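You operate a simulated robot arm through the tools that you are given. There is no shell and no other tool. Be economical: measure what you need, move in short steps, check, and stop when the job is done.

You are at the controls of a simulated robot arm. One attempt, no reset.

## Task
Spin the wet towels, then switch off and open the washer door.
Fine: wait till the screen shows END before you switch off.
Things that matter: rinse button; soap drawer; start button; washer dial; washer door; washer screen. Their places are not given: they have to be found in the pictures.

The check looks at the end state, three seconds after you hand in, the way a careful person would. Anything else that was tipped, shoved, dropped, spilled or broken makes it a failure. Flat cloth is picked up by pressing the open fingertips on it (5 to 10 N) and closing them slowly along it; thin cloth reads only 2 to 8 mm in the jaws.

## Robot
A 7-joint arm with a two-finger parallel gripper, fixed in place. Base frame: the origin is at the foot of the arm, x ahead of it, y to its left, z up. Readings come in mm, degrees, newtons and seconds.
With the tool pointing down near the work surface it reaches from about 120 to 640 mm from the base axis. Its first joint turns from -66.0 to 66.0 degrees. Payload 2.4 kg.
Tool frame: the origin (TCP) lies between the finger pads and is the grasp point; the fingertips stand 30 mm ahead of it; z points along the fingers, y is the line along which they close. Largest opening 94 mm; finger width 28, thickness 10; the body of the gripper, 50 by 96 mm, starts 55 mm behind the TCP.
Orientation is that of the tool frame in the base frame, as a unit quaternion [x, y, z, w]. With the fingers straight down and closing along the base's y, the tool's x points along the base's -x, its y along +y and its z along -z.

## Interface
- The arm moves only by the tool step_arm. Its argument "plan" is a list that holds one entry, the list of rows, each a list of 7 numbers: the shift along the base's x, y, z in mm, then the turn, a rotation vector about the base's x, y, z in degrees, then the gripper command, from -1 (fully open) to 1 (shut), values between in proportion. In form: [[[x, y, z, rx, ry, rz, gripper], ...]]. A call has 1 to 12 rows; each row shifts and turns the commanded pose from where the row before left it. Each row takes 0.2 s and may step no farther than 50 mm and 8.6 degrees from the row before; otherwise, or with a gripper value out of range, the whole call is refused. Where a pose cannot be reached the arm comes as near as it can. A force on the tool above 70 N (or 10 N above the force at the start of the call, whichever is more), or a blocked arm, ends the call early, and 0.2 s more pass. Each finger travels about 153 mm/s and halts on what it meets, pressing with about 28 N; the grip force reading is that of the motor and also rises with nothing between the fingers. The clock runs only during rows and for 0.2 s after the last one: add rows that do not move to give the fingers time. It gives the time, the measured TCP pose, the force on the tool (base axes), the opening and the grip force at its end, in the units of the frame above (readings bear some noise), with the torque about the TCP (base axes, N m) and any sound that the robot's microphone picked up.
- Cameras (640 x 400 px; columns grow to the right, rows downward): "scene" is fixed at [43.4, 474.6, 1446.6]; the picture's right is [-0.72, -0.69, 0.00], its down [-0.38, 0.40, -0.84] and it looks along [0.58, -0.61, -0.55] (base axes); focal length 242 px, centre (320, 200). "wrist" rides on the gripper at [76, 14, -103] in the tool frame; the picture's right is [-0.18, 0.98, 0.00], its down [-0.75, -0.14, -0.64] and it looks along [-0.63, -0.12, 0.77] (tool axes); focal length 243 px, centre (320, 200).
- snapshot(camera): a new picture of that camera. No time passes.
- pixel_to_xyz(camera, pixels): for up to 12 pixels [column, row] of the newest picture of that camera ("zoom" is the newest enlarged one), the place [x, y, z] in the base frame of the surface seen there, good to about 2 mm. No time passes.
- zoom(camera, box): a new picture of the part [left, top, right, bottom] of that camera's present view, enlarged. No time passes.
- finish_job(): hands the job in; it is judged then, once.

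Work in short steps. Measure before you move; look again where a grasp or a placing could have gone wrong, and mend it. You have 80 turns and 54 pictures in all, those below and enlarged ones among them. Open the gripper and draw the arm clear of the work before you hand the job in, unless the task says otherwise; then end with one line.

The tools are called after "Emit:" by a JSON object that holds its "fn" and its "kwargs". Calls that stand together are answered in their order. step_arm: Moves the arm, as the interface text tells. Its arguments: {"type":"object","properties":{"plan":{"type":"array","items":{"type":"array","items":{"type":"array","items":{"type":"number"}}}}},"required":["plan"]} The other tools are called the same way: snapshot (camera) takes a picture; pixel_to_xyz (camera, pixels) gives the place of the surface under pixels of a picture; zoom (camera, box) takes an enlarged picture of a part of a camera's view; finish_job () hands the job in.

At the start:

```text
t: 0.0
tool_pos: [318.7, 85.4, 1245.8]
orientation: [-0.001, 1.0, 0.0, 0.0]
force: [-0.4, 0.5, 0.4]
moment: [0.02, 0.0, -0.03]
grip_width: 94.0
grip_force: 0.1
```

scene: 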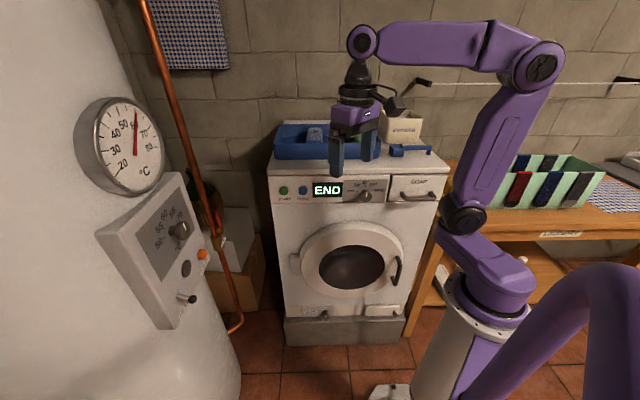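
wrist: 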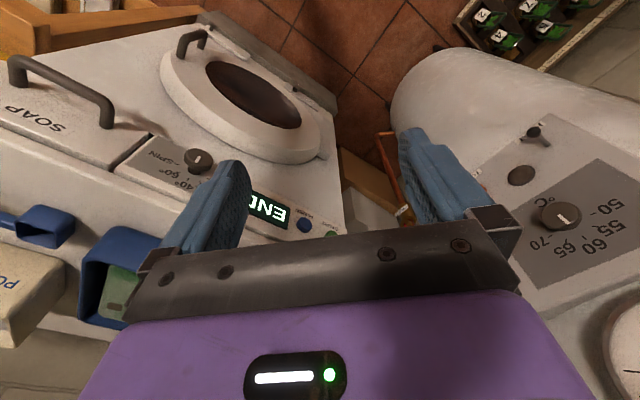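

The screen shows END already at (328,190); I zoom in on the washer panel to read the dial, buttons and door.

Emit:
{"fn": "zoom", "kwargs": {"camera": "scene", "box": [265, 165, 445, 215]}}

Emit:
{"fn": "zoom", "kwargs": {"camera": "scene", "box": [265, 120, 445, 330]}}

Emit:
{"fn": "zoom", "kwargs": {"camera": "wrist", "box": [100, 120, 360, 260]}}

```text
3.56 times, centred on (355, 190) of scene
```

zoom: 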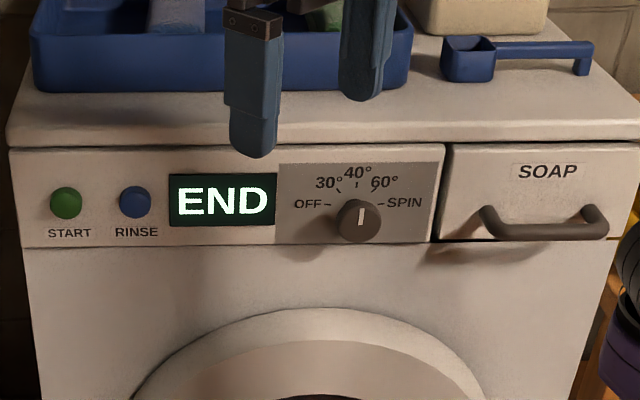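

```text
1.90 times, centred on (355, 225) of scene
```

zoom: 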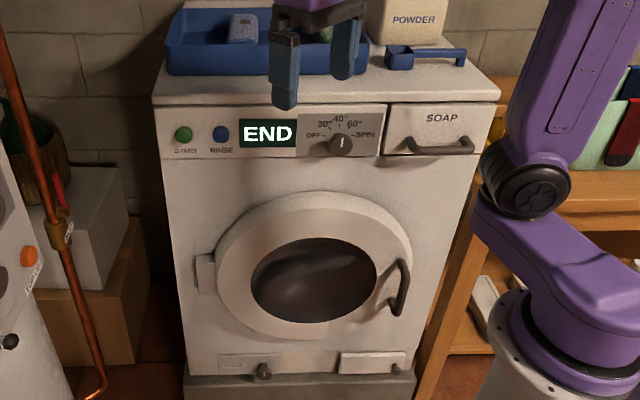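

```text
2.46 times, centred on (230, 190) of wrist
```

zoom: 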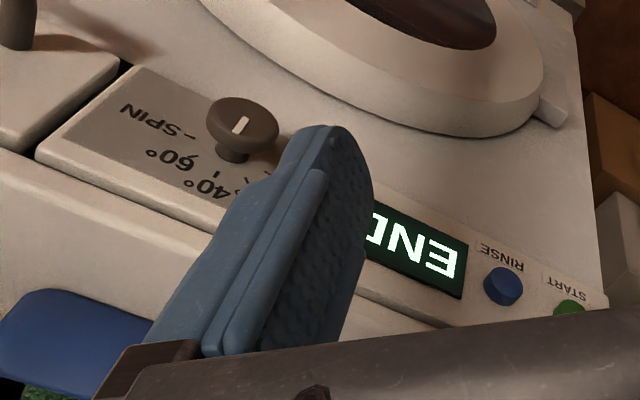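

The dial points to 40° (zoom 1, knob at (360,215)). I measure panel features from the scene camera.

Emit:
{"fn": "snapshot", "kwargs": {"camera": "scene"}}

Emit:
{"fn": "zoom", "kwargs": {"camera": "scene", "box": [265, 165, 445, 215]}}

Emit:
{"fn": "pixel_to_xyz", "kwargs": {"camera": "zoom", "pixels": [[66, 202], [135, 200], [359, 217], [358, 238], [340, 195], [429, 225], [290, 230], [220, 200], [20, 180], [548, 230], [300, 120], [66, 190]]}}

Emit:
{"fn": "pixel_to_xyz", "kwargs": {"camera": "scene", "pixels": [[399, 257], [400, 270], [395, 286], [385, 270], [292, 265], [350, 225], [350, 310], [372, 197], [364, 196], [310, 235], [286, 260], [408, 220]]}}

```text
48 pictures are left
```

scene: 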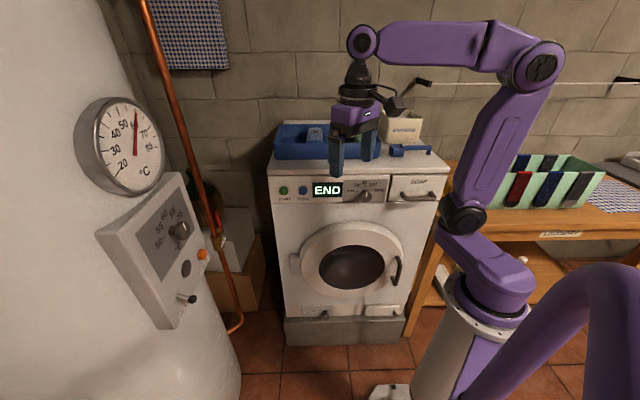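

```text
3.56 times, centred on (355, 190) of scene
```

zoom: 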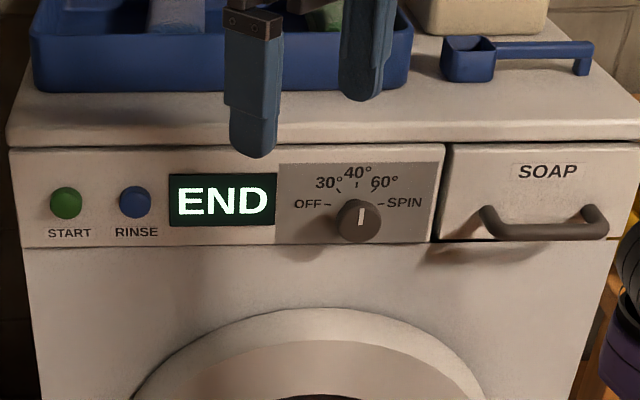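

```text
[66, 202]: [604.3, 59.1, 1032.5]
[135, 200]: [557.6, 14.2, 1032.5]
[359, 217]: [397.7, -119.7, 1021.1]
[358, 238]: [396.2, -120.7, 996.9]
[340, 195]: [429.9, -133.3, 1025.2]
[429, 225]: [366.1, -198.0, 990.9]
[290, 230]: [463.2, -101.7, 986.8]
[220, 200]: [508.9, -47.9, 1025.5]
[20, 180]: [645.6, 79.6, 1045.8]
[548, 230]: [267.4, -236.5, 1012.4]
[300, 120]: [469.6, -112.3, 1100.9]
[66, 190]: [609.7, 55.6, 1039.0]
```

```text
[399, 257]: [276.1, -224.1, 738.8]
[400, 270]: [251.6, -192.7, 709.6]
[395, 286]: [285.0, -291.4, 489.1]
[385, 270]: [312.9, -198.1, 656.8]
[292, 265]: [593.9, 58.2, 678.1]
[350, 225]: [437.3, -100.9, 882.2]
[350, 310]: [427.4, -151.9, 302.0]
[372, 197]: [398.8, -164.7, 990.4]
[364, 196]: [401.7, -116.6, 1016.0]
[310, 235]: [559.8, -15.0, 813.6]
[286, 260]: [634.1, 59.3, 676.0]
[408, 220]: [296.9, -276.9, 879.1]
```

Panel is a vertical plane x−y≈564 (normal toward (-0.71,0.71)). I look finer at the dial and handle, and measure the boiler for clearance.

Emit:
{"fn": "pixel_to_xyz", "kwargs": {"camera": "scene", "pixels": [[180, 230], [190, 298], [203, 254], [150, 140], [210, 260], [186, 180], [235, 330], [215, 250], [165, 210]]}}

Emit:
{"fn": "zoom", "kwargs": {"camera": "scene", "box": [340, 172, 392, 204]}}

Emit:
{"fn": "pixel_to_xyz", "kwargs": {"camera": "zoom", "pixels": [[185, 230], [240, 160], [318, 135], [400, 160], [460, 235], [320, 230], [320, 300], [270, 290], [372, 290], [320, 340]]}}

Emit:
{"fn": "zoom", "kwargs": {"camera": "scene", "box": [370, 240, 418, 300]}}

```text
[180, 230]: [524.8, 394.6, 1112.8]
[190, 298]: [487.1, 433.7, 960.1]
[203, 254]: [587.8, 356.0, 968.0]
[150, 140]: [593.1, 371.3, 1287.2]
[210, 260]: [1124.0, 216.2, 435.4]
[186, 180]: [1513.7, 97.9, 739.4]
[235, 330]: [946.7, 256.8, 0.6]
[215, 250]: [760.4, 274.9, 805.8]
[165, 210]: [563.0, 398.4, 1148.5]
```

```text
12.31 times, centred on (366, 188) of scene
```

zoom: 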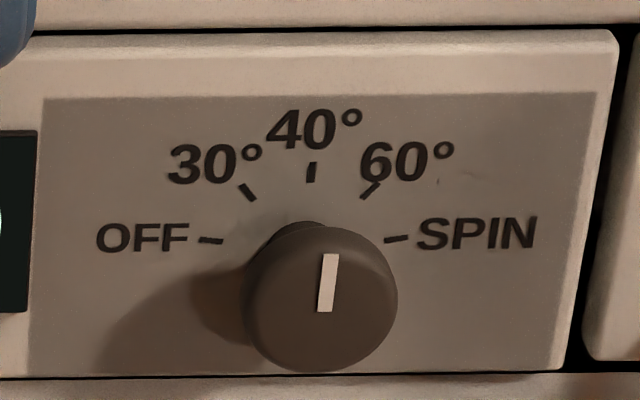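

```text
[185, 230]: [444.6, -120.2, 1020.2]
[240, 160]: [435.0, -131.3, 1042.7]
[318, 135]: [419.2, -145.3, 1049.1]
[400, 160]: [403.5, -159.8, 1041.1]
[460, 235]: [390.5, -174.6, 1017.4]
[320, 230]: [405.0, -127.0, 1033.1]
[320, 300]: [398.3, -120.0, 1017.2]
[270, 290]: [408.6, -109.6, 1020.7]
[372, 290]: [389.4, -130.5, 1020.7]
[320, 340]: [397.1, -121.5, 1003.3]
```

```text
6.67 times, centred on (394, 270) of scene
```

zoom: 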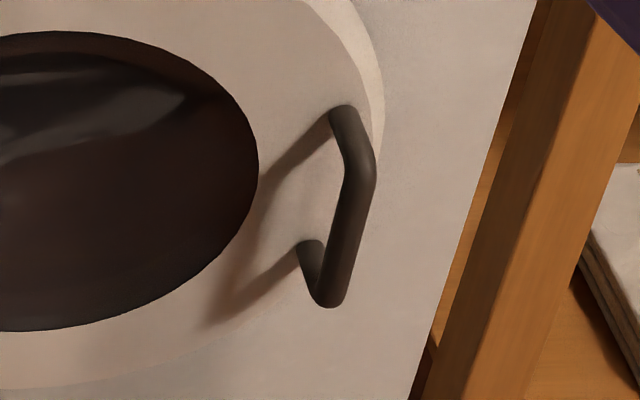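

Dial axis ≈ u=197 along the panel, z≈1017, knob face at 366 mm along the inward normal, Ø≈43. I yaw the tool by −45° and shift clear, then tilt to horizontal.

Emit:
{"fn": "step_arm", "kwargs": {"plan": [[[-6.3, -14.6, 0, 0, 0, -7.5, -0.38], [-6.3, -14.6, 0, 0, 0, -7.5, -0.38], [-6.3, -14.6, 0, 0, 0, -7.5, -0.38], [-6.3, -14.6, 0, 0, 0, -7.5, -0.38], [-6.3, -14.6, 0, 0, 0, -7.5, -0.38], [-6.3, -14.6, 0, 0, 0, -7.5, -0.38]]]}}

Emit:
{"fn": "step_arm", "kwargs": {"plan": [[[0, 0, 0, -5.303, -5.303, 0, -0.38], [0, 0, 0, -5.303, -5.303, 0, -0.38], [0, 0, 0, -5.303, -5.303, 0, -0.38], [0, 0, 0, -5.303, -5.303, 0, -0.38], [0, 0, 0, -5.303, -5.303, 0, -0.38], [0, 0, 0, -5.303, -5.303, 0, -0.38], [0, 0, 0, -5.303, -5.303, 0, -0.38], [0, 0, 0, -5.303, -5.303, 0, -0.38], [0, 0, 0, -5.303, -5.303, 0, -0.38], [0, 0, 0, -5.303, -5.303, 0, -0.38], [0, 0, 0, -5.303, -5.303, 0, -0.38], [0, 0, 0, -5.303, -5.303, 0, -0.38]]]}}

```text
t: 1.4
tool_pos: [281.0, -5.1, 1245.2]
orientation: [0.384, 0.923, 0.001, 0.0]
force: [-0.2, 0.5, -0.4]
moment: [0.0, 0.01, 0.0]
grip_width: 65.1
grip_force: 0.0
```

```text
t: 4.0
tool_pos: [304.6, -6.8, 1250.0]
orientation: [0.293, 0.699, -0.26, 0.598]
force: [0.4, -0.1, 0.4]
moment: [-0.03, 0.0, 0.04]
grip_width: 64.7
grip_force: 0.0
out of reach, approached as far as the arm can: row 10, 11
```

Orientation is nearly horizontal but limited here; I descend and go forward towards the pre-grasp (337,-59,1017), where it should be more reachable.

Emit:
{"fn": "step_arm", "kwargs": {"plan": [[[9, -9, -38, 0, 0, 0, -0.38], [9, -9, -38, 0, 0, 0, -0.38], [9, -9, -38, 0, 0, 0, -0.38], [9, -9, -38, 0, 0, 0, -0.38], [9, -9, -38, 0, 0, 0, -0.38], [9, -9, -38, 0, 0, 0, -0.38], [0, 0, 0, 0, 0, 0, -0.38]]]}}

Emit:
{"fn": "snapshot", "kwargs": {"camera": "wrist"}}

Emit:
{"fn": "snapshot", "kwargs": {"camera": "scene"}}

```text
t: 5.6
tool_pos: [364.5, -55.1, 1028.8]
orientation: [0.292, 0.702, -0.26, 0.595]
force: [0.9, -0.6, 0.4]
moment: [-0.01, 0.02, 0.02]
grip_width: 65.2
grip_force: 0.1
out of reach, approached as far as the arm can: row 6
```

```text
44 pictures are left
```

wrist: 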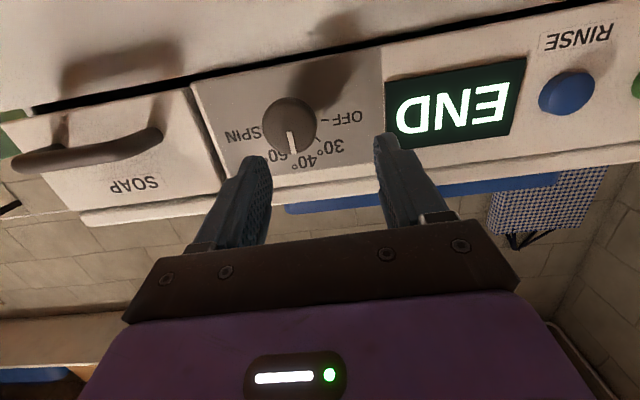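

```text
43 pictures are left
```

scene: 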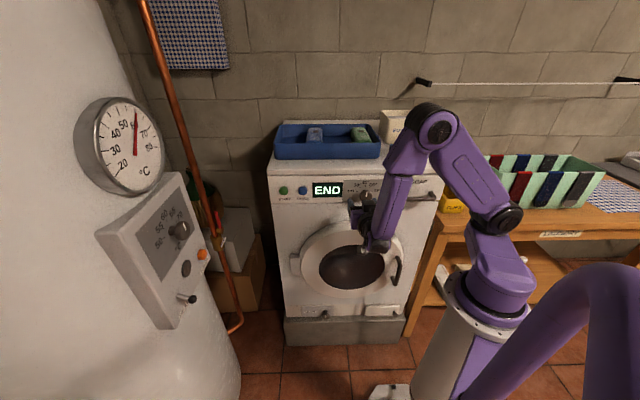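

Tool is 9° short of horizontal; knob visible at (290,127) in wrist view. I correct the tilt and align to u=197, z=1017, still standing off (tips at d≈340).

Emit:
{"fn": "step_arm", "kwargs": {"plan": [[[-3, -12, -6, 0, 0, 0, -0.38], [-3, -13, -6, 0, 0, 0, -0.38], [0, 0, 0, -3.18, -3.18, 0, -0.38], [0, 0, 0, -3.18, -3.18, 0, -0.38], [0, 0, 0, 0, 0, 0, -0.38]]]}}

```text
t: 6.8
tool_pos: [382.6, -53.9, 1048.4]
orientation: [0.271, 0.652, -0.28, 0.651]
force: [0.2, -0.5, 0.1]
moment: [0.04, 0.01, 0.03]
grip_width: 64.9
grip_force: 0.1
out of reach, approached as far as the arm can: row 1, 2, 3, 4
```

Now horizontal, but offset u=232, z=1048. I shift to u=197, d=325, z=1017 (tips at 355, before the 366 knob face).

Emit:
{"fn": "step_arm", "kwargs": {"plan": [[[-3.4, -9.1, -8, 0, 0, 0, -0.38], [-3.4, -9.1, -8, 0, 0, 0, -0.38], [-3.4, -9.1, -8, 0, 0, 0, -0.38], [-3.4, -9.1, -7, 0, 0, 0, -0.38], [0, 0, 0, 0, 0, 0, -0.38]]]}}

```text
t: 8.0
tool_pos: [393.8, -62.6, 1048.9]
orientation: [0.272, 0.652, -0.282, 0.649]
force: [-1.0, 1.0, -0.4]
moment: [0.0, 0.01, -0.03]
grip_width: 64.9
grip_force: 0.0
out of reach, approached as far as the arm can: row 1, 2, 3, 4
```

The arm can't fold to that pose while standing off. I'll probe it nearer the panel but above the knob (z≥1065, tips stay at d≤388): move inwards first, then sideways.

Emit:
{"fn": "step_arm", "kwargs": {"plan": [[[5, -5, 10, 0, 0, 0, -0.38], [10, -10, 10, 0, 0, 0, -0.38], [10, -10, 0, 0, 0, 0, -0.38], [0, 0, 0, 0, 0, 0, -0.38]]]}}

Emit:
{"fn": "step_arm", "kwargs": {"plan": [[[-8, -8, 0, 0, 0, 0, -0.38], [-8, -8, 0, 0, 0, 0, -0.38], [-8, -8, 0, 0, 0, 0, -0.38], [0, 0, 0, 0, 0, 0, -0.38]]]}}

```text
t: 9.0
tool_pos: [418.3, -89.3, 1067.9]
orientation: [0.271, 0.651, -0.281, 0.65]
force: [0.5, 0.8, 0.6]
moment: [-0.01, 0.0, 0.01]
grip_width: 65.1
grip_force: 0.1
```

```text
t: 10.0
tool_pos: [398.1, -110.2, 1075.5]
orientation: [0.272, 0.652, -0.282, 0.649]
force: [0.4, -0.1, -0.4]
moment: [0.03, 0.03, 0.03]
grip_width: 64.9
grip_force: 0.1
out of reach, approached as far as the arm can: row 3
```

Reachable here: u≈204, d≈359. I lower 10 mm and see how it behaves, before straddling the knob from above.

Emit:
{"fn": "step_arm", "kwargs": {"plan": [[[-2, -2, -10, 0, 0, 0, -0.38], [0, 0, -10, 0, 0, 0, -0.38], [0, 0, 0, 0, 0, 0, -0.38]]]}}

```text
t: 10.8
tool_pos: [405.1, -104.7, 1065.8]
orientation: [0.272, 0.652, -0.282, 0.649]
force: [0.6, -0.6, 0.2]
moment: [0.0, 0.02, 0.0]
grip_width: 65.1
grip_force: 0.1
out of reach, approached as far as the arm can: row 1, 2
```

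Reach shrinks as the hand lowers while horizontal. Gripping the round knob with the hand tilted ~28° downwards works as well (pads stay parallel to the knob axis), so I raise a bit and tilt.

Emit:
{"fn": "step_arm", "kwargs": {"plan": [[[-2, 2, 14, 0, 0, 0, -0.38], [0, 0, 0, 4.95, 4.95, 0, -0.38], [0, 0, 0, 4.95, 4.95, 0, -0.38], [0, 0, 0, 4.95, 4.95, 0, -0.38], [0, 0, 0, 4.95, 4.95, 0, -0.38], [0, 0, 0, 0, 0, 0, -0.38]]]}}

Emit:
{"fn": "step_arm", "kwargs": {"plan": [[[-5, -5, 0, 0, 0, 0, -0.38], [-2, -2, 0, 0, 0, 0, -0.38], [0, 0, 0, 0, 0, 0, -0.38]]]}}

Emit:
{"fn": "snapshot", "kwargs": {"camera": "wrist"}}

```text
t: 12.2
tool_pos: [403.1, -101.6, 1081.7]
orientation: [0.328, 0.791, -0.207, 0.473]
force: [-0.5, -0.6, -0.6]
moment: [-0.01, -0.03, 0.0]
grip_width: 64.9
grip_force: 0.1
```

```text
t: 13.0
tool_pos: [395.2, -108.3, 1081.6]
orientation: [0.328, 0.791, -0.207, 0.473]
force: [-0.5, -0.5, 0.5]
moment: [0.0, -0.01, -0.01]
grip_width: 64.8
grip_force: 0.0
```

```text
42 pictures are left
```

wrist: 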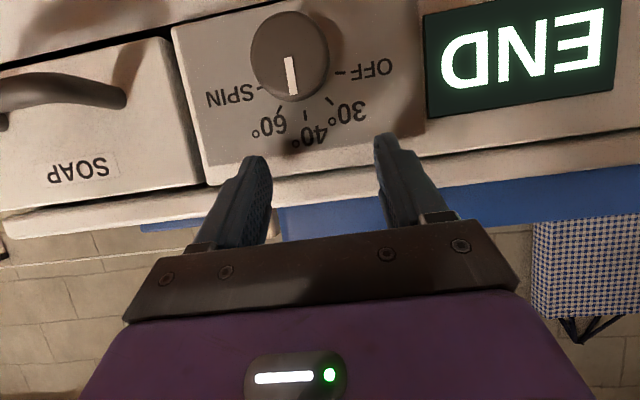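

Hand at u=203, d=356, tilt 28°. I check the knob's place from this nearer view: face centre (291,50).

Emit:
{"fn": "pixel_to_xyz", "kwargs": {"camera": "wrist", "pixels": [[291, 50], [260, 50], [322, 50], [291, 20], [291, 85], [305, 113], [230, 140], [267, 87], [341, 73], [360, 120]]}}

```text
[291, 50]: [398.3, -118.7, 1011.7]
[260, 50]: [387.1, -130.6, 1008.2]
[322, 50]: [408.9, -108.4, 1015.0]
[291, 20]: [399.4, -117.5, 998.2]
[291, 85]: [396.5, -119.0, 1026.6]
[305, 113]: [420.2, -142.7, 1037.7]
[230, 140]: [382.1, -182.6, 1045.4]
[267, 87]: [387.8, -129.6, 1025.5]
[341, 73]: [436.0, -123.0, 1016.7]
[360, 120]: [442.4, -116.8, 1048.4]
```

Knob axis ≈ u=197, z=1012, radius ~21; SPIN/OFF are at ±79° from 40°. I line up and descend so the open fingers straddle the knob.

Emit:
{"fn": "step_arm", "kwargs": {"plan": [[[-1.4, -7, 0, 0, 0, 0, -0.38], [0, 0, -15, 0, 0, 0, -0.38], [0, 0, -15, 0, 0, 0, -0.38], [0, 0, -15, 0, 0, 0, -0.38], [0, 0, -15, 0, 0, 0, -0.38], [0, 0, -9.5, 0, 0, 0, -0.38], [0, 0, 0, 0, 0, 0, -0.38]]]}}

Emit:
{"fn": "snapshot", "kwargs": {"camera": "wrist"}}

```text
t: 14.6
tool_pos: [394.3, -116.2, 1012.1]
orientation: [0.328, 0.791, -0.207, 0.473]
force: [-0.2, 0.2, 0.3]
moment: [0.0, 0.0, -0.04]
grip_width: 64.6
grip_force: 0.1
```

```text
41 pictures are left
```

wrist: 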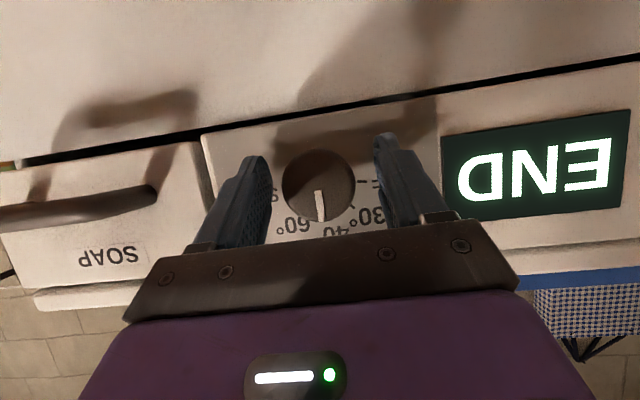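

Knob sits between the open fingers. I pre-rotate the open hand 60° counter-clockwise (seen from the front) around the knob axis.

Emit:
{"fn": "step_arm", "kwargs": {"plan": [[[0, 0, 0, -5.303, 5.303, 0, -0.38], [0, 0, 0, -5.303, 5.303, 0, -0.38], [0, 0, 0, -5.303, 5.303, 0, -0.38], [0, 0, 0, -5.303, 5.303, 0, -0.38], [0, 0, 0, -5.303, 5.303, 0, -0.38], [0, 0, 0, -5.303, 5.303, 0, -0.38], [0, 0, 0, -5.303, 5.303, 0, -0.38], [0, 0, 0, -5.303, 5.303, 0, -0.38], [0, 0, 0, 0, 0, 0, -0.38]]]}}

Emit:
{"fn": "snapshot", "kwargs": {"camera": "wrist"}}

```text
t: 16.6
tool_pos: [394.5, -116.4, 1011.7]
orientation: [0.044, 0.779, -0.576, 0.245]
force: [0.4, -0.3, -0.6]
moment: [0.01, 0.01, -0.01]
grip_width: 64.9
grip_force: 0.1
```

```text
40 pictures are left
```

wrist: 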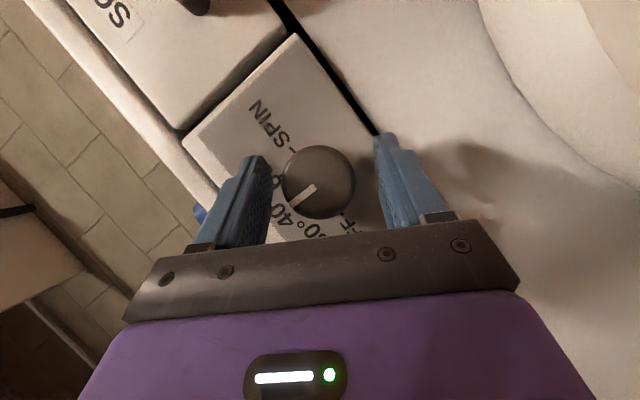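

Pose reached with no contact. I close on the knob.

Emit:
{"fn": "step_arm", "kwargs": {"plan": [[[0, 0, 0, 0, 0, 0, -0.1], [0, 0, 0, 0, 0, 0, 0.1], [0, 0, 0, 0, 0, 0, 0.3], [0, 0, 0, 0, 0, 0, 0.5], [0, 0, 0, 0, 0, 0, 0.5]]]}}

```text
t: 17.8
tool_pos: [394.6, -116.6, 1010.6]
orientation: [0.043, 0.778, -0.577, 0.246]
force: [-3.0, -4.5, 24.9]
moment: [0.58, 0.61, -0.24]
grip_width: 41.5
grip_force: 45.3
```

Gripped at 41.5 mm, but 25 N upward shows the knob centre slightly higher than the TCP; I ease up 1.5 mm.

Emit:
{"fn": "step_arm", "kwargs": {"plan": [[[0, 0, 1.5, 0, 0, 0, 0.5], [0, 0, 0, 0, 0, 0, 0.5]]]}}

```text
t: 18.4
tool_pos: [395.0, -116.2, 1012.8]
orientation: [0.043, 0.779, -0.576, 0.246]
force: [-5.2, -9.8, 8.3]
moment: [-0.34, -0.31, 0.77]
grip_width: 41.7
grip_force: 44.8
```

Better. Now I turn clockwise: 79° total in 11 rows of 7.2°.

Emit:
{"fn": "step_arm", "kwargs": {"plan": [[[0, 0, 0, 5.09, -5.09, 0, 0.5], [0, 0, 0, 5.09, -5.09, 0, 0.5], [0, 0, 0, 5.09, -5.09, 0, 0.5], [0, 0, 0, 5.09, -5.09, 0, 0.5], [0, 0, 0, 5.09, -5.09, 0, 0.5], [0, 0, 0, 5.09, -5.09, 0, 0.5], [0, 0, 0, 5.09, -5.09, 0, 0.5], [0, 0, 0, 5.09, -5.09, 0, 0.5], [0, 0, 0, 5.09, -5.09, 0, 0.5], [0, 0, 0, 5.09, -5.09, 0, 0.5], [0, 0, 0, 5.09, -5.09, 0, 0.5]]]}}

Emit:
{"fn": "snapshot", "kwargs": {"camera": "wrist"}}

```text
t: 20.7
tool_pos: [392.2, -122.0, 1037.5]
orientation: [0.398, 0.766, -0.13, 0.488]
force: [-32.8, -11.7, -0.7]
moment: [-0.66, 0.41, -0.39]
grip_width: 41.6
grip_force: 15.8
out of reach, approached as far as the arm can: row 10, 11
stopped in row 11: the force on the tool passed its limit at 88 N (the readings are from after the stop); the commanded pose is now the measured one
```

```text
39 pictures are left
```

wrist: 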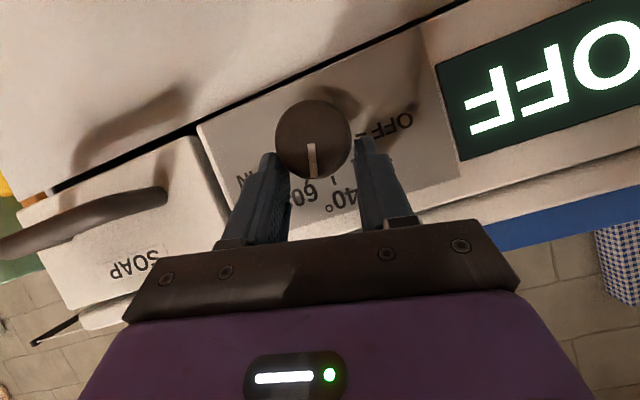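

The arm ran out of reach at the last rows and slid up off the knob; screen now shows OFF. I open and look at the dial.

Emit:
{"fn": "step_arm", "kwargs": {"plan": [[[0, 0, 0, 0, 0, 0, 0.1], [0, 0, 0, 0, 0, 0, -0.38], [0, 0, 0, 0, 0, 0, -0.38]]]}}

Emit:
{"fn": "zoom", "kwargs": {"camera": "wrist", "box": [190, 60, 480, 240]}}

Emit:
{"fn": "zoom", "kwargs": {"camera": "scene", "box": [265, 165, 445, 275]}}

```text
t: 21.5
tool_pos: [398.3, -115.0, 1039.1]
orientation: [0.395, 0.767, -0.122, 0.492]
force: [0.2, 0.0, 0.6]
moment: [0.02, 0.03, -0.03]
grip_width: 65.0
grip_force: 0.0
```

```text
2.21 times, centred on (335, 150) of wrist
```

zoom: 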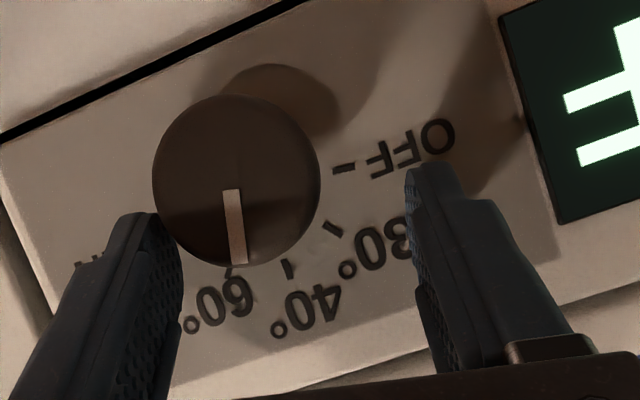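

```text
3.56 times, centred on (355, 220) of scene
```

zoom: 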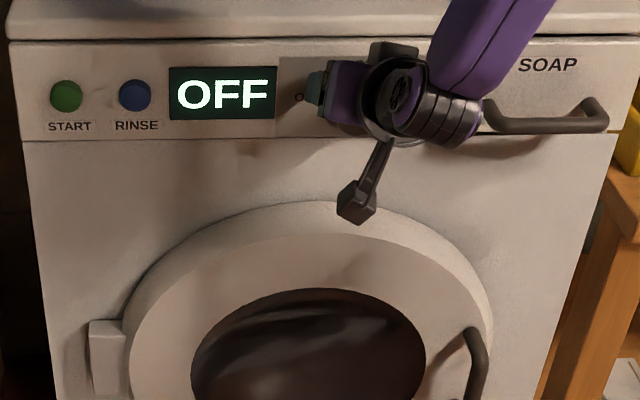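

The dial now points between 40° and 60°. I restore the 0° hand pose on the knob axis, then pre-rotate 72° CCW so the next clockwise stroke ends within reach.

Emit:
{"fn": "step_arm", "kwargs": {"plan": [[[-4, -1.2, 0, -5, 3.9, 0.95, -0.38], [0, 0, 0, -5, 3.9, 0.95, -0.38], [0, 0, -13, 0, 0, 0, -0.38], [0, 0, -13, 0, 0, 0, -0.38], [0, 0, 0, 0, 0, 0, -0.38]]]}}

Emit:
{"fn": "step_arm", "kwargs": {"plan": [[[0, 0, 0, -5.09, 5.09, 0, -0.38], [0, 0, 0, -5.09, 5.09, 0, -0.38], [0, 0, 0, -5.09, 5.09, 0, -0.38], [0, 0, 0, -5.09, 5.09, 0, -0.38], [0, 0, 0, -5.09, 5.09, 0, -0.38], [0, 0, 0, -5.09, 5.09, 0, -0.38], [0, 0, 0, -5.09, 5.09, 0, -0.38], [0, 0, 0, -5.09, 5.09, 0, -0.38], [0, 0, 0, -5.09, 5.09, 0, -0.38], [0, 0, 0, -5.09, 5.09, 0, -0.38], [0, 0, 0, 0, 0, 0, -0.38]]]}}

Emit:
{"fn": "zoom", "kwargs": {"camera": "wrist", "box": [160, 60, 480, 260]}}

Emit:
{"fn": "snapshot", "kwargs": {"camera": "scene"}}

```text
t: 22.7
tool_pos: [390.9, -117.7, 1013.6]
orientation: [0.329, 0.791, -0.208, 0.473]
force: [0.6, 0.3, -0.1]
moment: [0.0, 0.01, 0.0]
grip_width: 64.7
grip_force: 0.1
```

```text
t: 25.1
tool_pos: [392.7, -117.1, 1014.4]
orientation: [-0.018, 0.749, -0.634, 0.19]
force: [-0.2, 0.1, 0.8]
moment: [0.03, 0.01, 0.03]
grip_width: 65.0
grip_force: 0.2
```

```text
2.00 times, centred on (320, 160) of wrist
```

zoom: 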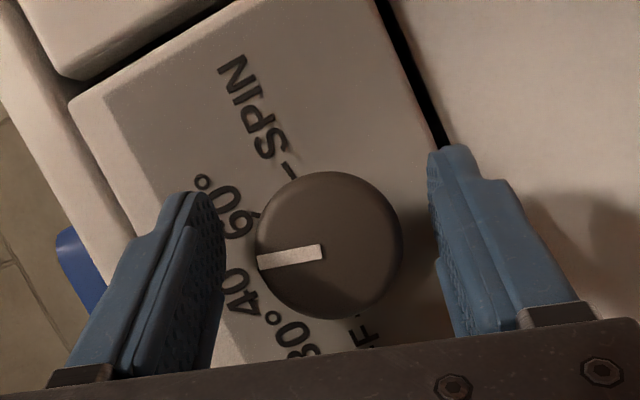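

```text
35 pictures are left
```

scene: 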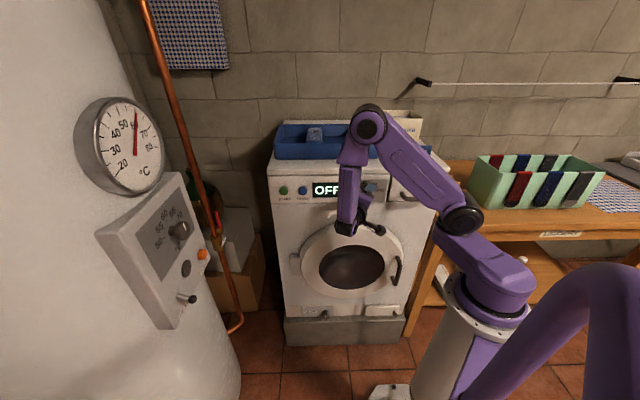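

Knob points ≈ +17° (needs ≈ 62° more to SPIN). I centre and close more firmly.

Emit:
{"fn": "step_arm", "kwargs": {"plan": [[[1.2, 1.2, 0, 0, 0, 0, -0.1], [0, 0, 0, 0, 0, 0, 0.1], [0, 0, 0, 0, 0, 0, 0.4], [0, 0, 0, 0, 0, 0, 1], [0, 0, 0, 0, 0, 0, 1]]]}}

```text
t: 26.3
tool_pos: [393.7, -115.1, 1011.2]
orientation: [-0.018, 0.75, -0.633, 0.19]
force: [1.5, 0.0, -8.5]
moment: [0.53, 0.54, 0.03]
grip_width: 41.8
grip_force: 45.0
```

Well centred. I turn 29° clockwise first and check force and dial.

Emit:
{"fn": "step_arm", "kwargs": {"plan": [[[0, 0, 0, 5.09, -5.09, 0, 1], [0, 0, 0, 5.09, -5.09, 0, 1], [0, 0, 0, 5.09, -5.09, 0, 1], [0, 0, 0, 5.09, -5.09, 0, 1]]]}}

Emit:
{"fn": "zoom", "kwargs": {"camera": "wrist", "box": [160, 60, 480, 260]}}

```text
t: 27.3
tool_pos: [394.2, -115.3, 1013.5]
orientation: [0.129, 0.802, -0.486, 0.323]
force: [-4.4, 6.6, 30.6]
moment: [0.44, 0.61, -0.35]
grip_width: 41.7
grip_force: 44.9
```

```text
2.00 times, centred on (320, 160) of wrist
```

zoom: 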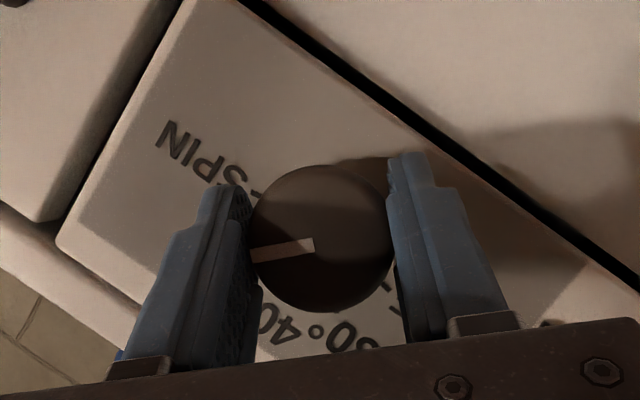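

The knob turns with the hand. I continue 34° more, easing up 1 mm against the 30 N upward load.

Emit:
{"fn": "step_arm", "kwargs": {"plan": [[[0, 0, 1, 4.8, -4.8, 0, 1], [0, 0, 0, 4.8, -4.8, 0, 1], [0, 0, 0, 4.8, -4.8, 0, 1], [0, 0, 0, 4.8, -4.8, 0, 1], [0, 0, 0, 4.8, -4.8, 0, 1]]]}}

Emit:
{"fn": "zoom", "kwargs": {"camera": "wrist", "box": [160, 60, 480, 260]}}

```text
t: 28.5
tool_pos: [392.0, -116.3, 1014.5]
orientation: [0.29, 0.802, -0.272, 0.446]
force: [-23.1, 13.6, 26.5]
moment: [0.17, 0.21, 0.2]
grip_width: 41.8
grip_force: 44.8
```

```text
2.00 times, centred on (320, 160) of wrist
```

zoom: 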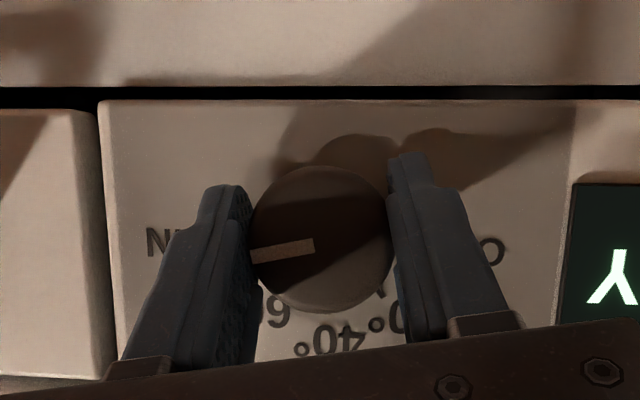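

The mark points at ≈78° (SPIN) and the screen seems to read "READY". I release and look from the scene.

Emit:
{"fn": "step_arm", "kwargs": {"plan": [[[0, 0, 0, 0, 0, 0, 0.05], [0, 0, 0, 0, 0, 0, -0.38], [0, 0, 0, 0, 0, 0, -0.38]]]}}

Emit:
{"fn": "zoom", "kwargs": {"camera": "wrist", "box": [160, 60, 640, 360]}}

```text
t: 29.3
tool_pos: [394.3, -116.2, 1014.5]
orientation: [0.29, 0.803, -0.272, 0.444]
force: [-0.8, 0.4, -1.0]
moment: [0.02, -0.01, -0.01]
grip_width: 64.8
grip_force: 0.2
```

```text
1.33 times, centred on (400, 210) of wrist
```

zoom: 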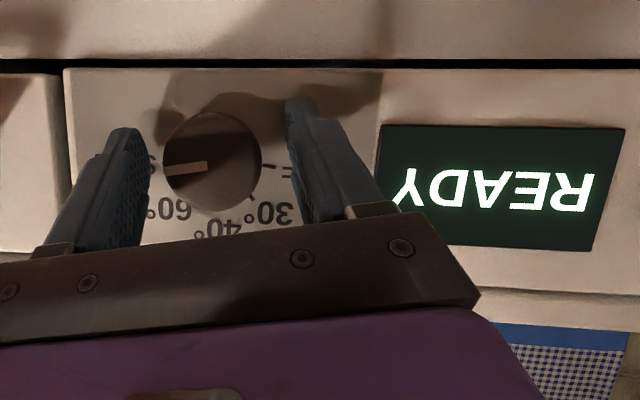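

Screen: READY with SPIN chosen. I lift off, retreat, and travel along the panel to the start button (u=469, z≈1032), closing the gripper and levelling the hand.

Emit:
{"fn": "step_arm", "kwargs": {"plan": [[[0, 0, 38, 0, 0, 0, -0.38], [0, 0, 38, 0, 0, 0, -0.38], [-20, 20, 0, 0, 0, 0, 0], [-20, 20, 0, 6.0, -6.0, 0, 1], [32, 32, 0, 0, 0, 0, 1], [32, 32, 0, 0, 0, 0, 1], [32, 32, 0, 0, 0, 0, 1], [32, 32, 0, -4.95, -4.95, 0, 1], [32, 32, 0, -4.95, -4.95, 0, 1], [32, 32, 0, -4.95, -4.95, 0, 1], [0, 0, 0, -4.95, -4.95, 0, 1], [0, 0, 0, 0, 0, 0, 1]]]}}

Emit:
{"fn": "snapshot", "kwargs": {"camera": "wrist"}}

Emit:
{"fn": "zoom", "kwargs": {"camera": "scene", "box": [265, 165, 445, 215]}}

```text
t: 31.9
tool_pos: [546.4, 116.3, 1091.4]
orientation: [0.271, 0.651, -0.287, 0.648]
force: [-0.5, -0.3, -0.1]
moment: [0.01, -0.01, 0.0]
grip_width: 0.0
grip_force: 27.9
```

```text
31 pictures are left
```

wrist: 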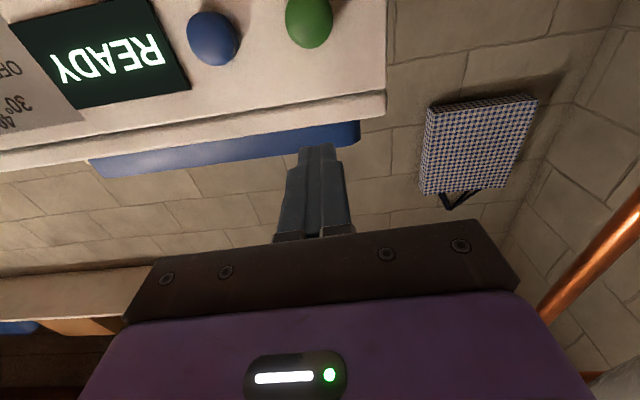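

```text
3.56 times, centred on (355, 190) of scene
```

zoom: 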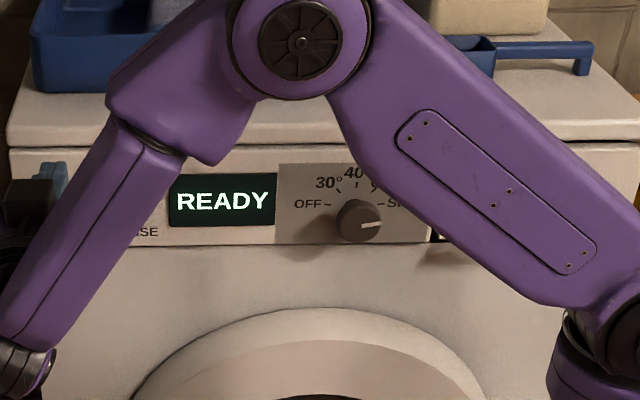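

Start button seen at (308,20) in the wrist view; I measure it.

Emit:
{"fn": "pixel_to_xyz", "kwargs": {"camera": "wrist", "pixels": [[308, 12], [308, 20], [295, 15], [322, 15], [308, 4], [212, 38]]}}

```text
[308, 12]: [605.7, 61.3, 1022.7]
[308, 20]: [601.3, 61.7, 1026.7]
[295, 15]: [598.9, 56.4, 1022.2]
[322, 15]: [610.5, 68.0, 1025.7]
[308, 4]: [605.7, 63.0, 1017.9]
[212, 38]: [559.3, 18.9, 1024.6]
```

I lower to z≈1028 in line with the button, then approach to tips at d≈377.

Emit:
{"fn": "step_arm", "kwargs": {"plan": [[[1, 1, -32, 0, 0, 0, 1], [1, 1, -31, 0, 0, 0, 1], [10, -10, 0, 0, 0, 0, 1], [10, -10, 0, 0, 0, 0, 1], [9, -9, 0, 0, 0, 0, 1], [0, 0, 0, 0, 0, 0, 1]]]}}

Emit:
{"fn": "snapshot", "kwargs": {"camera": "wrist"}}

```text
t: 33.3
tool_pos: [576.8, 88.1, 1026.0]
orientation: [0.272, 0.651, -0.287, 0.648]
force: [0.1, -0.2, -0.2]
moment: [-0.02, 0.0, 0.01]
grip_width: 0.2
grip_force: 28.4
```

```text
29 pictures are left
```

wrist: 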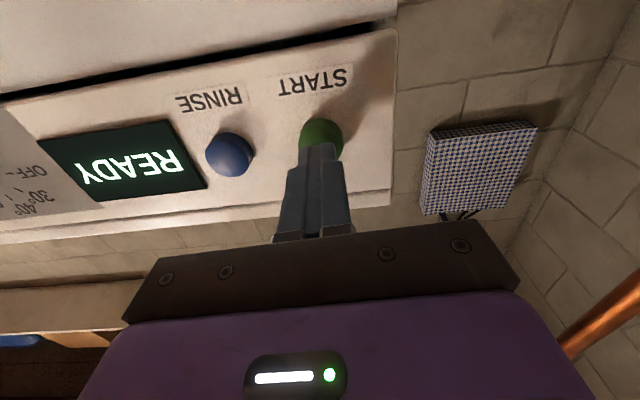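

Fingertips are over the green button at (320,130). I press in small steps (~14 mm towards d≈390).

Emit:
{"fn": "step_arm", "kwargs": {"plan": [[[2, -2, 0, 0, 0, 0, 1], [2, -2, 0, 0, 0, 0, 1], [2, -2, 0, 0, 0, 0, 1], [2, -2, 0, 0, 0, 0, 1], [2, -2, 0, 0, 0, 0, 1]]]}}

Emit:
{"fn": "snapshot", "kwargs": {"camera": "wrist"}}

```text
t: 34.5
tool_pos: [586.4, 80.1, 1027.3]
orientation: [0.272, 0.651, -0.288, 0.647]
force: [-2.3, 0.8, -2.1]
moment: [0.08, 0.04, -0.03]
grip_width: 0.0
grip_force: 27.8
heard: click
```

```text
28 pictures are left
```

wrist: 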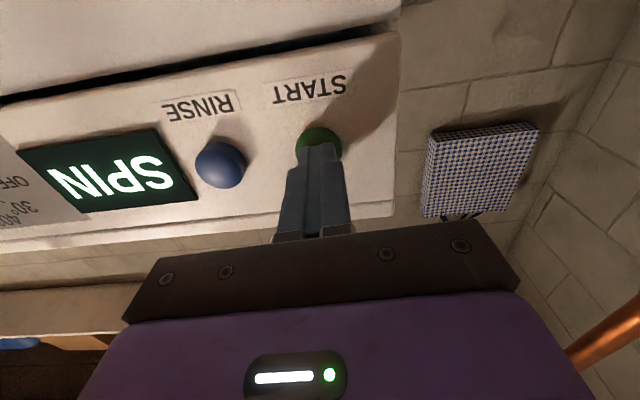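

Click heard; screen shows SPIN. I retreat and return to above the dial while it spins.

Emit:
{"fn": "step_arm", "kwargs": {"plan": [[[-16, 16, 0, 0, 0, 0, 1], [-16, 16, 0, 0, 0, 0, 1], [0, 0, 30, 4.95, 4.95, 0, 1], [0, 0, 30, 4.95, 4.95, 0, 1], [-32, -32, 0, 4.95, 4.95, 0, 0], [-32, -32, 0, 4.95, 4.95, 0, -0.38], [-32, -32, 0, 0, 0, 0, -0.38], [-32, -32, 0, 0, 0, 0, -0.38], [-32, -32, 0, 0, 0, 0, -0.38], [-20, -44, 0, 0, 0, 0, -0.38], [10, -10, 0, 0, 0, 0, -0.38], [0, 0, 0, 0, 0, 0, -0.38]]]}}

Emit:
{"fn": "snapshot", "kwargs": {"camera": "wrist"}}

```text
t: 37.1
tool_pos: [384.5, -101.3, 1086.7]
orientation: [0.326, 0.792, -0.213, 0.47]
force: [-0.3, 0.1, 0.4]
moment: [0.01, 0.0, 0.02]
grip_width: 65.0
grip_force: 0.0
```

```text
27 pictures are left
```

wrist: 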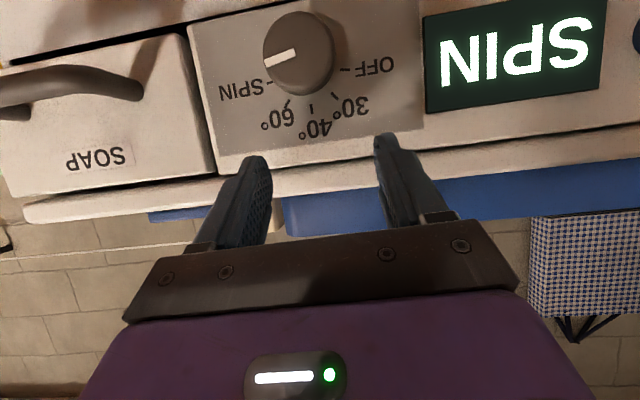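

Still spinning. I wait without moving.

Emit:
{"fn": "step_arm", "kwargs": {"plan": [[[0, 0, 0, 0, 0, 0, -0.38], [0, 0, 0, 0, 0, 0, -0.38], [0, 0, 0, 0, 0, 0, -0.38], [0, 0, 0, 0, 0, 0, -0.38], [0, 0, 0, 0, 0, 0, -0.38], [0, 0, 0, 0, 0, 0, -0.38], [0, 0, 0, 0, 0, 0, -0.38], [0, 0, 0, 0, 0, 0, -0.38], [0, 0, 0, 0, 0, 0, -0.38], [0, 0, 0, 0, 0, 0, -0.38], [0, 0, 0, 0, 0, 0, -0.38], [0, 0, 0, 0, 0, 0, -0.38]]]}}

Emit:
{"fn": "step_arm", "kwargs": {"plan": [[[0, 0, 0, 0, 0, 0, -0.38], [0, 0, 0, 0, 0, 0, -0.38], [0, 0, 0, 0, 0, 0, -0.38], [0, 0, 0, 0, 0, 0, -0.38], [0, 0, 0, 0, 0, 0, -0.38], [0, 0, 0, 0, 0, 0, -0.38], [0, 0, 0, 0, 0, 0, -0.38], [0, 0, 0, 0, 0, 0, -0.38], [0, 0, 0, 0, 0, 0, -0.38], [0, 0, 0, 0, 0, 0, -0.38], [0, 0, 0, 0, 0, 0, -0.38], [0, 0, 0, 0, 0, 0, -0.38]]]}}

Emit:
{"fn": "step_arm", "kwargs": {"plan": [[[0, 0, 0, 0, 0, 0, -0.38], [0, 0, 0, 0, 0, 0, -0.38], [0, 0, 0, 0, 0, 0, -0.38], [0, 0, 0, 0, 0, 0, -0.38], [0, 0, 0, 0, 0, 0, -0.38], [0, 0, 0, 0, 0, 0, -0.38], [0, 0, 0, 0, 0, 0, -0.38], [0, 0, 0, 0, 0, 0, -0.38], [0, 0, 0, 0, 0, 0, -0.38], [0, 0, 0, 0, 0, 0, -0.38], [0, 0, 0, 0, 0, 0, -0.38], [0, 0, 0, 0, 0, 0, -0.38]]]}}

Emit:
{"fn": "snapshot", "kwargs": {"camera": "wrist"}}

```text
t: 39.7
tool_pos: [384.3, -101.3, 1085.4]
orientation: [0.326, 0.791, -0.215, 0.471]
force: [-0.2, -0.5, 0.2]
moment: [0.01, 0.04, -0.01]
grip_width: 65.0
grip_force: 0.0
```

```text
t: 42.3
tool_pos: [384.3, -100.9, 1085.0]
orientation: [0.326, 0.791, -0.214, 0.471]
force: [0.3, -0.4, -0.7]
moment: [0.01, 0.0, -0.01]
grip_width: 65.1
grip_force: 0.0
```

```text
t: 44.9
tool_pos: [384.2, -102.0, 1085.7]
orientation: [0.325, 0.792, -0.214, 0.471]
force: [-0.1, 0.6, -0.4]
moment: [0.01, 0.0, 0.02]
grip_width: 64.8
grip_force: 0.1
```

```text
26 pictures are left
```

wrist: 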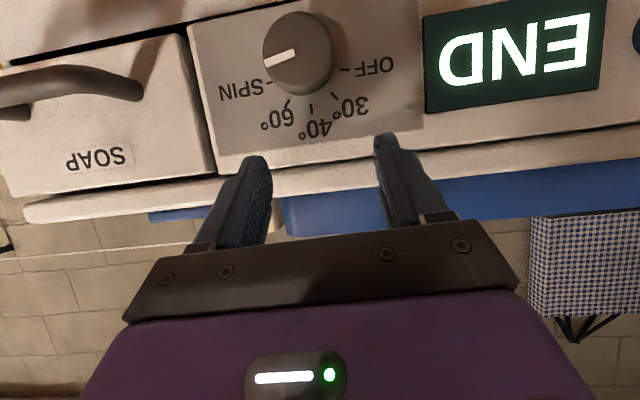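

END is displayed. I move over the knob, descend, and close on it.

Emit:
{"fn": "step_arm", "kwargs": {"plan": [[[10, -14.2, 0, 0, 0, 0, -0.38], [0, 0, -18, 0, 0, 0, -0.38], [0, 0, -18, 0, 0, 0, -0.38], [0, 0, -18, 0, 0, 0, -0.38], [0, 0, -17.5, 0, 0, 0, -0.38], [0, 0, 0, 0, 0, 0, -0.1], [0, 0, 0, 0, 0, 0, 0.1], [0, 0, 0, 0, 0, 0, 0.4], [0, 0, 0, 0, 0, 0, 1], [0, 0, 0, 0, 0, 0, 1]]]}}

```text
t: 47.1
tool_pos: [392.3, -117.7, 1013.0]
orientation: [0.326, 0.792, -0.214, 0.469]
force: [-13.2, -10.9, -3.7]
moment: [-0.52, -0.52, 0.2]
grip_width: 41.5
grip_force: 45.0
```

Gripped well (41.5 mm). I ease −1.4 mm along the panel and turn counter-clockwise 80°.

Emit:
{"fn": "step_arm", "kwargs": {"plan": [[[-1, -1, 0, -5.16, 5.16, 0, 1], [0, 0, 0, -5.16, 5.16, 0, 1], [0, 0, 0, -5.16, 5.16, 0, 1], [0, 0, 0, -5.16, 5.16, 0, 1], [0, 0, 0, -5.16, 5.16, 0, 1], [0, 0, 0, -5.16, 5.16, 0, 1], [0, 0, 0, -5.16, 5.16, 0, 1], [0, 0, 0, -5.16, 5.16, 0, 1], [0, 0, 0, -5.16, 5.16, 0, 1], [0, 0, 0, -5.16, 5.16, 0, 1], [0, 0, 0, -5.16, 5.16, 0, 1]]]}}

Emit:
{"fn": "zoom", "kwargs": {"camera": "wrist", "box": [160, 60, 480, 260]}}

```text
t: 49.5
tool_pos: [394.7, -116.0, 1012.6]
orientation: [-0.066, 0.726, -0.669, 0.147]
force: [-12.9, 32.1, -30.2]
moment: [0.57, 0.47, -0.19]
grip_width: 41.2
grip_force: 45.4
```

```text
2.00 times, centred on (320, 160) of wrist
```

zoom: 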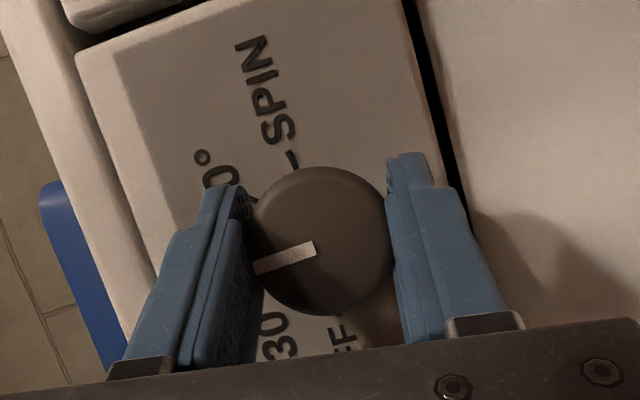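

Knob is now at 40°. I open, go back 80° clockwise with the fingers open, and regrip.

Emit:
{"fn": "step_arm", "kwargs": {"plan": [[[0, 0, 0, 0, 0, 0, 0.05], [0, 0, 0, 0, 0, 0, -0.38], [0, 0, 0, 0, 0, 0, -0.38]]]}}

Emit:
{"fn": "step_arm", "kwargs": {"plan": [[[0, 0, 0, 5.16, -5.16, 0, -0.38], [0, 0, 0, 5.16, -5.16, 0, -0.38], [0, 0, 0, 5.16, -5.16, 0, -0.38], [0, 0, 0, 5.16, -5.16, 0, -0.38], [0, 0, 0, 5.16, -5.16, 0, -0.38], [0, 0, 0, 5.16, -5.16, 0, -0.38], [0, 0, 0, 5.16, -5.16, 0, -0.38], [0, 0, 0, 5.16, -5.16, 0, -0.38], [0, 0, 0, 5.16, -5.16, 0, -0.38], [0, 0, 0, 5.16, -5.16, 0, -0.38], [0, 0, 0, 5.16, -5.16, 0, -0.38], [0, 0, 0, 0, 0, 0, -0.38]]]}}

Emit:
{"fn": "zoom", "kwargs": {"camera": "wrist", "box": [160, 60, 480, 260]}}

```text
t: 50.3
tool_pos: [393.9, -119.9, 1014.3]
orientation: [-0.063, 0.722, -0.673, 0.147]
force: [0.3, -0.6, -0.3]
moment: [-0.02, -0.03, -0.03]
grip_width: 65.0
grip_force: 0.2
```

```text
t: 52.9
tool_pos: [393.1, -119.0, 1016.2]
orientation: [0.327, 0.791, -0.214, 0.471]
force: [0.4, -0.5, -0.4]
moment: [-0.01, -0.04, 0.0]
grip_width: 65.2
grip_force: 0.1
```

```text
2.00 times, centred on (320, 160) of wrist
```

zoom: 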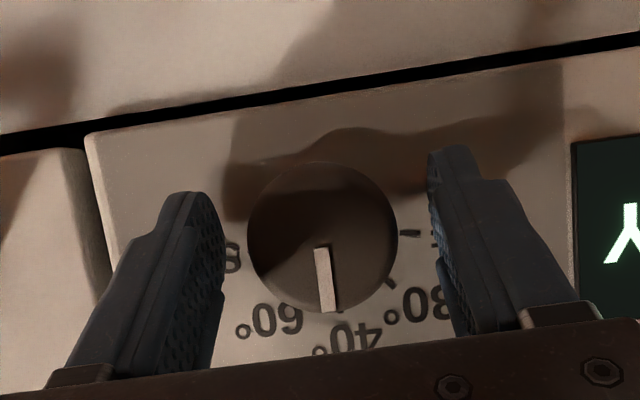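

Dial at 40°. I recentre, close and turn another 80° counter-clockwise to OFF.

Emit:
{"fn": "step_arm", "kwargs": {"plan": [[[1, 2, -3, 0, 0, 0, -0.1], [0, 0, 0, 0, 0, 0, 0.1], [0, 0, 0, 0, 0, 0, 0.4], [0, 0, 0, 0, 0, 0, 1], [0, 0, 0, 0, 0, 0, 1]]]}}

Emit:
{"fn": "step_arm", "kwargs": {"plan": [[[0, 0, 0, -5.12, 5.12, 0, 1], [0, 0, 0, -5.12, 5.12, 0, 1], [0, 0, 0, -5.12, 5.12, 0, 1], [0, 0, 0, -5.12, 5.12, 0, 1], [0, 0, 0, -5.12, 5.12, 0, 1], [0, 0, 0, -5.12, 5.12, 0, 1], [0, 0, 0, -5.12, 5.12, 0, 1], [0, 0, 0, -5.12, 5.12, 0, 1], [0, 0, 0, -5.12, 5.12, 0, 1], [0, 0, 0, -5.12, 5.12, 0, 1], [0, 0, 0, -5.12, 5.12, 0, 1]]]}}

Emit:
{"fn": "zoom", "kwargs": {"camera": "wrist", "box": [160, 60, 480, 260]}}

```text
t: 54.1
tool_pos: [394.5, -119.8, 1012.6]
orientation: [0.327, 0.792, -0.215, 0.469]
force: [-10.1, -7.1, 0.3]
moment: [-0.53, -0.51, -0.14]
grip_width: 42.1
grip_force: 44.7
```

```text
t: 56.5
tool_pos: [394.8, -117.1, 1011.6]
orientation: [-0.06, 0.724, -0.671, 0.149]
force: [-5.8, -21.2, 4.3]
moment: [0.12, 0.12, -0.26]
grip_width: 41.8
grip_force: 44.9
```

```text
2.00 times, centred on (320, 160) of wrist
```

zoom: 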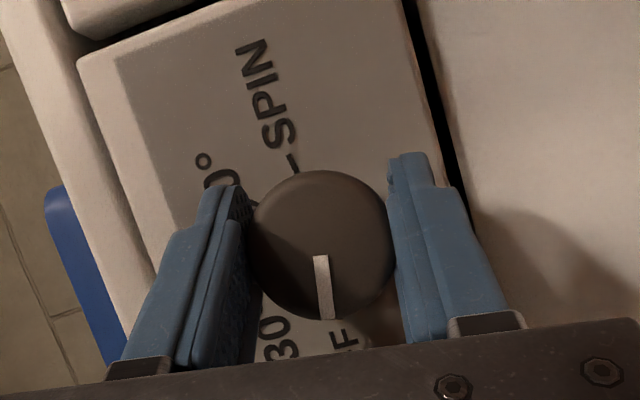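

The mark now points at OFF (≈ −78°). I open, and look.

Emit:
{"fn": "step_arm", "kwargs": {"plan": [[[0, 0, 0, 0, 0, 0, 0.05], [0, 0, 0, 0, 0, 0, -0.38], [0, 0, 0, 0, 0, 0, -0.38]]]}}

Emit:
{"fn": "zoom", "kwargs": {"camera": "scene", "box": [265, 165, 445, 305]}}

Emit:
{"fn": "zoom", "kwargs": {"camera": "wrist", "box": [160, 60, 480, 260]}}

```text
t: 57.3
tool_pos: [395.9, -115.9, 1011.9]
orientation: [-0.06, 0.725, -0.67, 0.151]
force: [-0.5, 0.0, -0.3]
moment: [0.02, 0.02, -0.03]
grip_width: 64.9
grip_force: 0.1
```

```text
2.86 times, centred on (355, 235) of scene
```

zoom: 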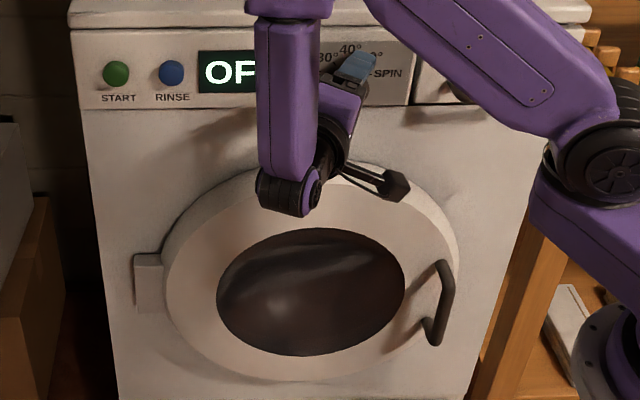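

```text
2.00 times, centred on (320, 160) of wrist
```

zoom: 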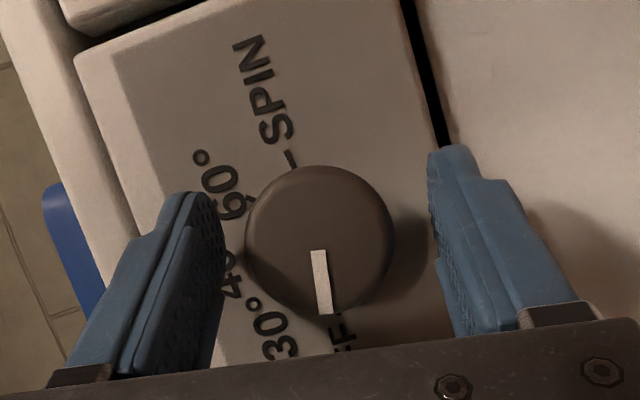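

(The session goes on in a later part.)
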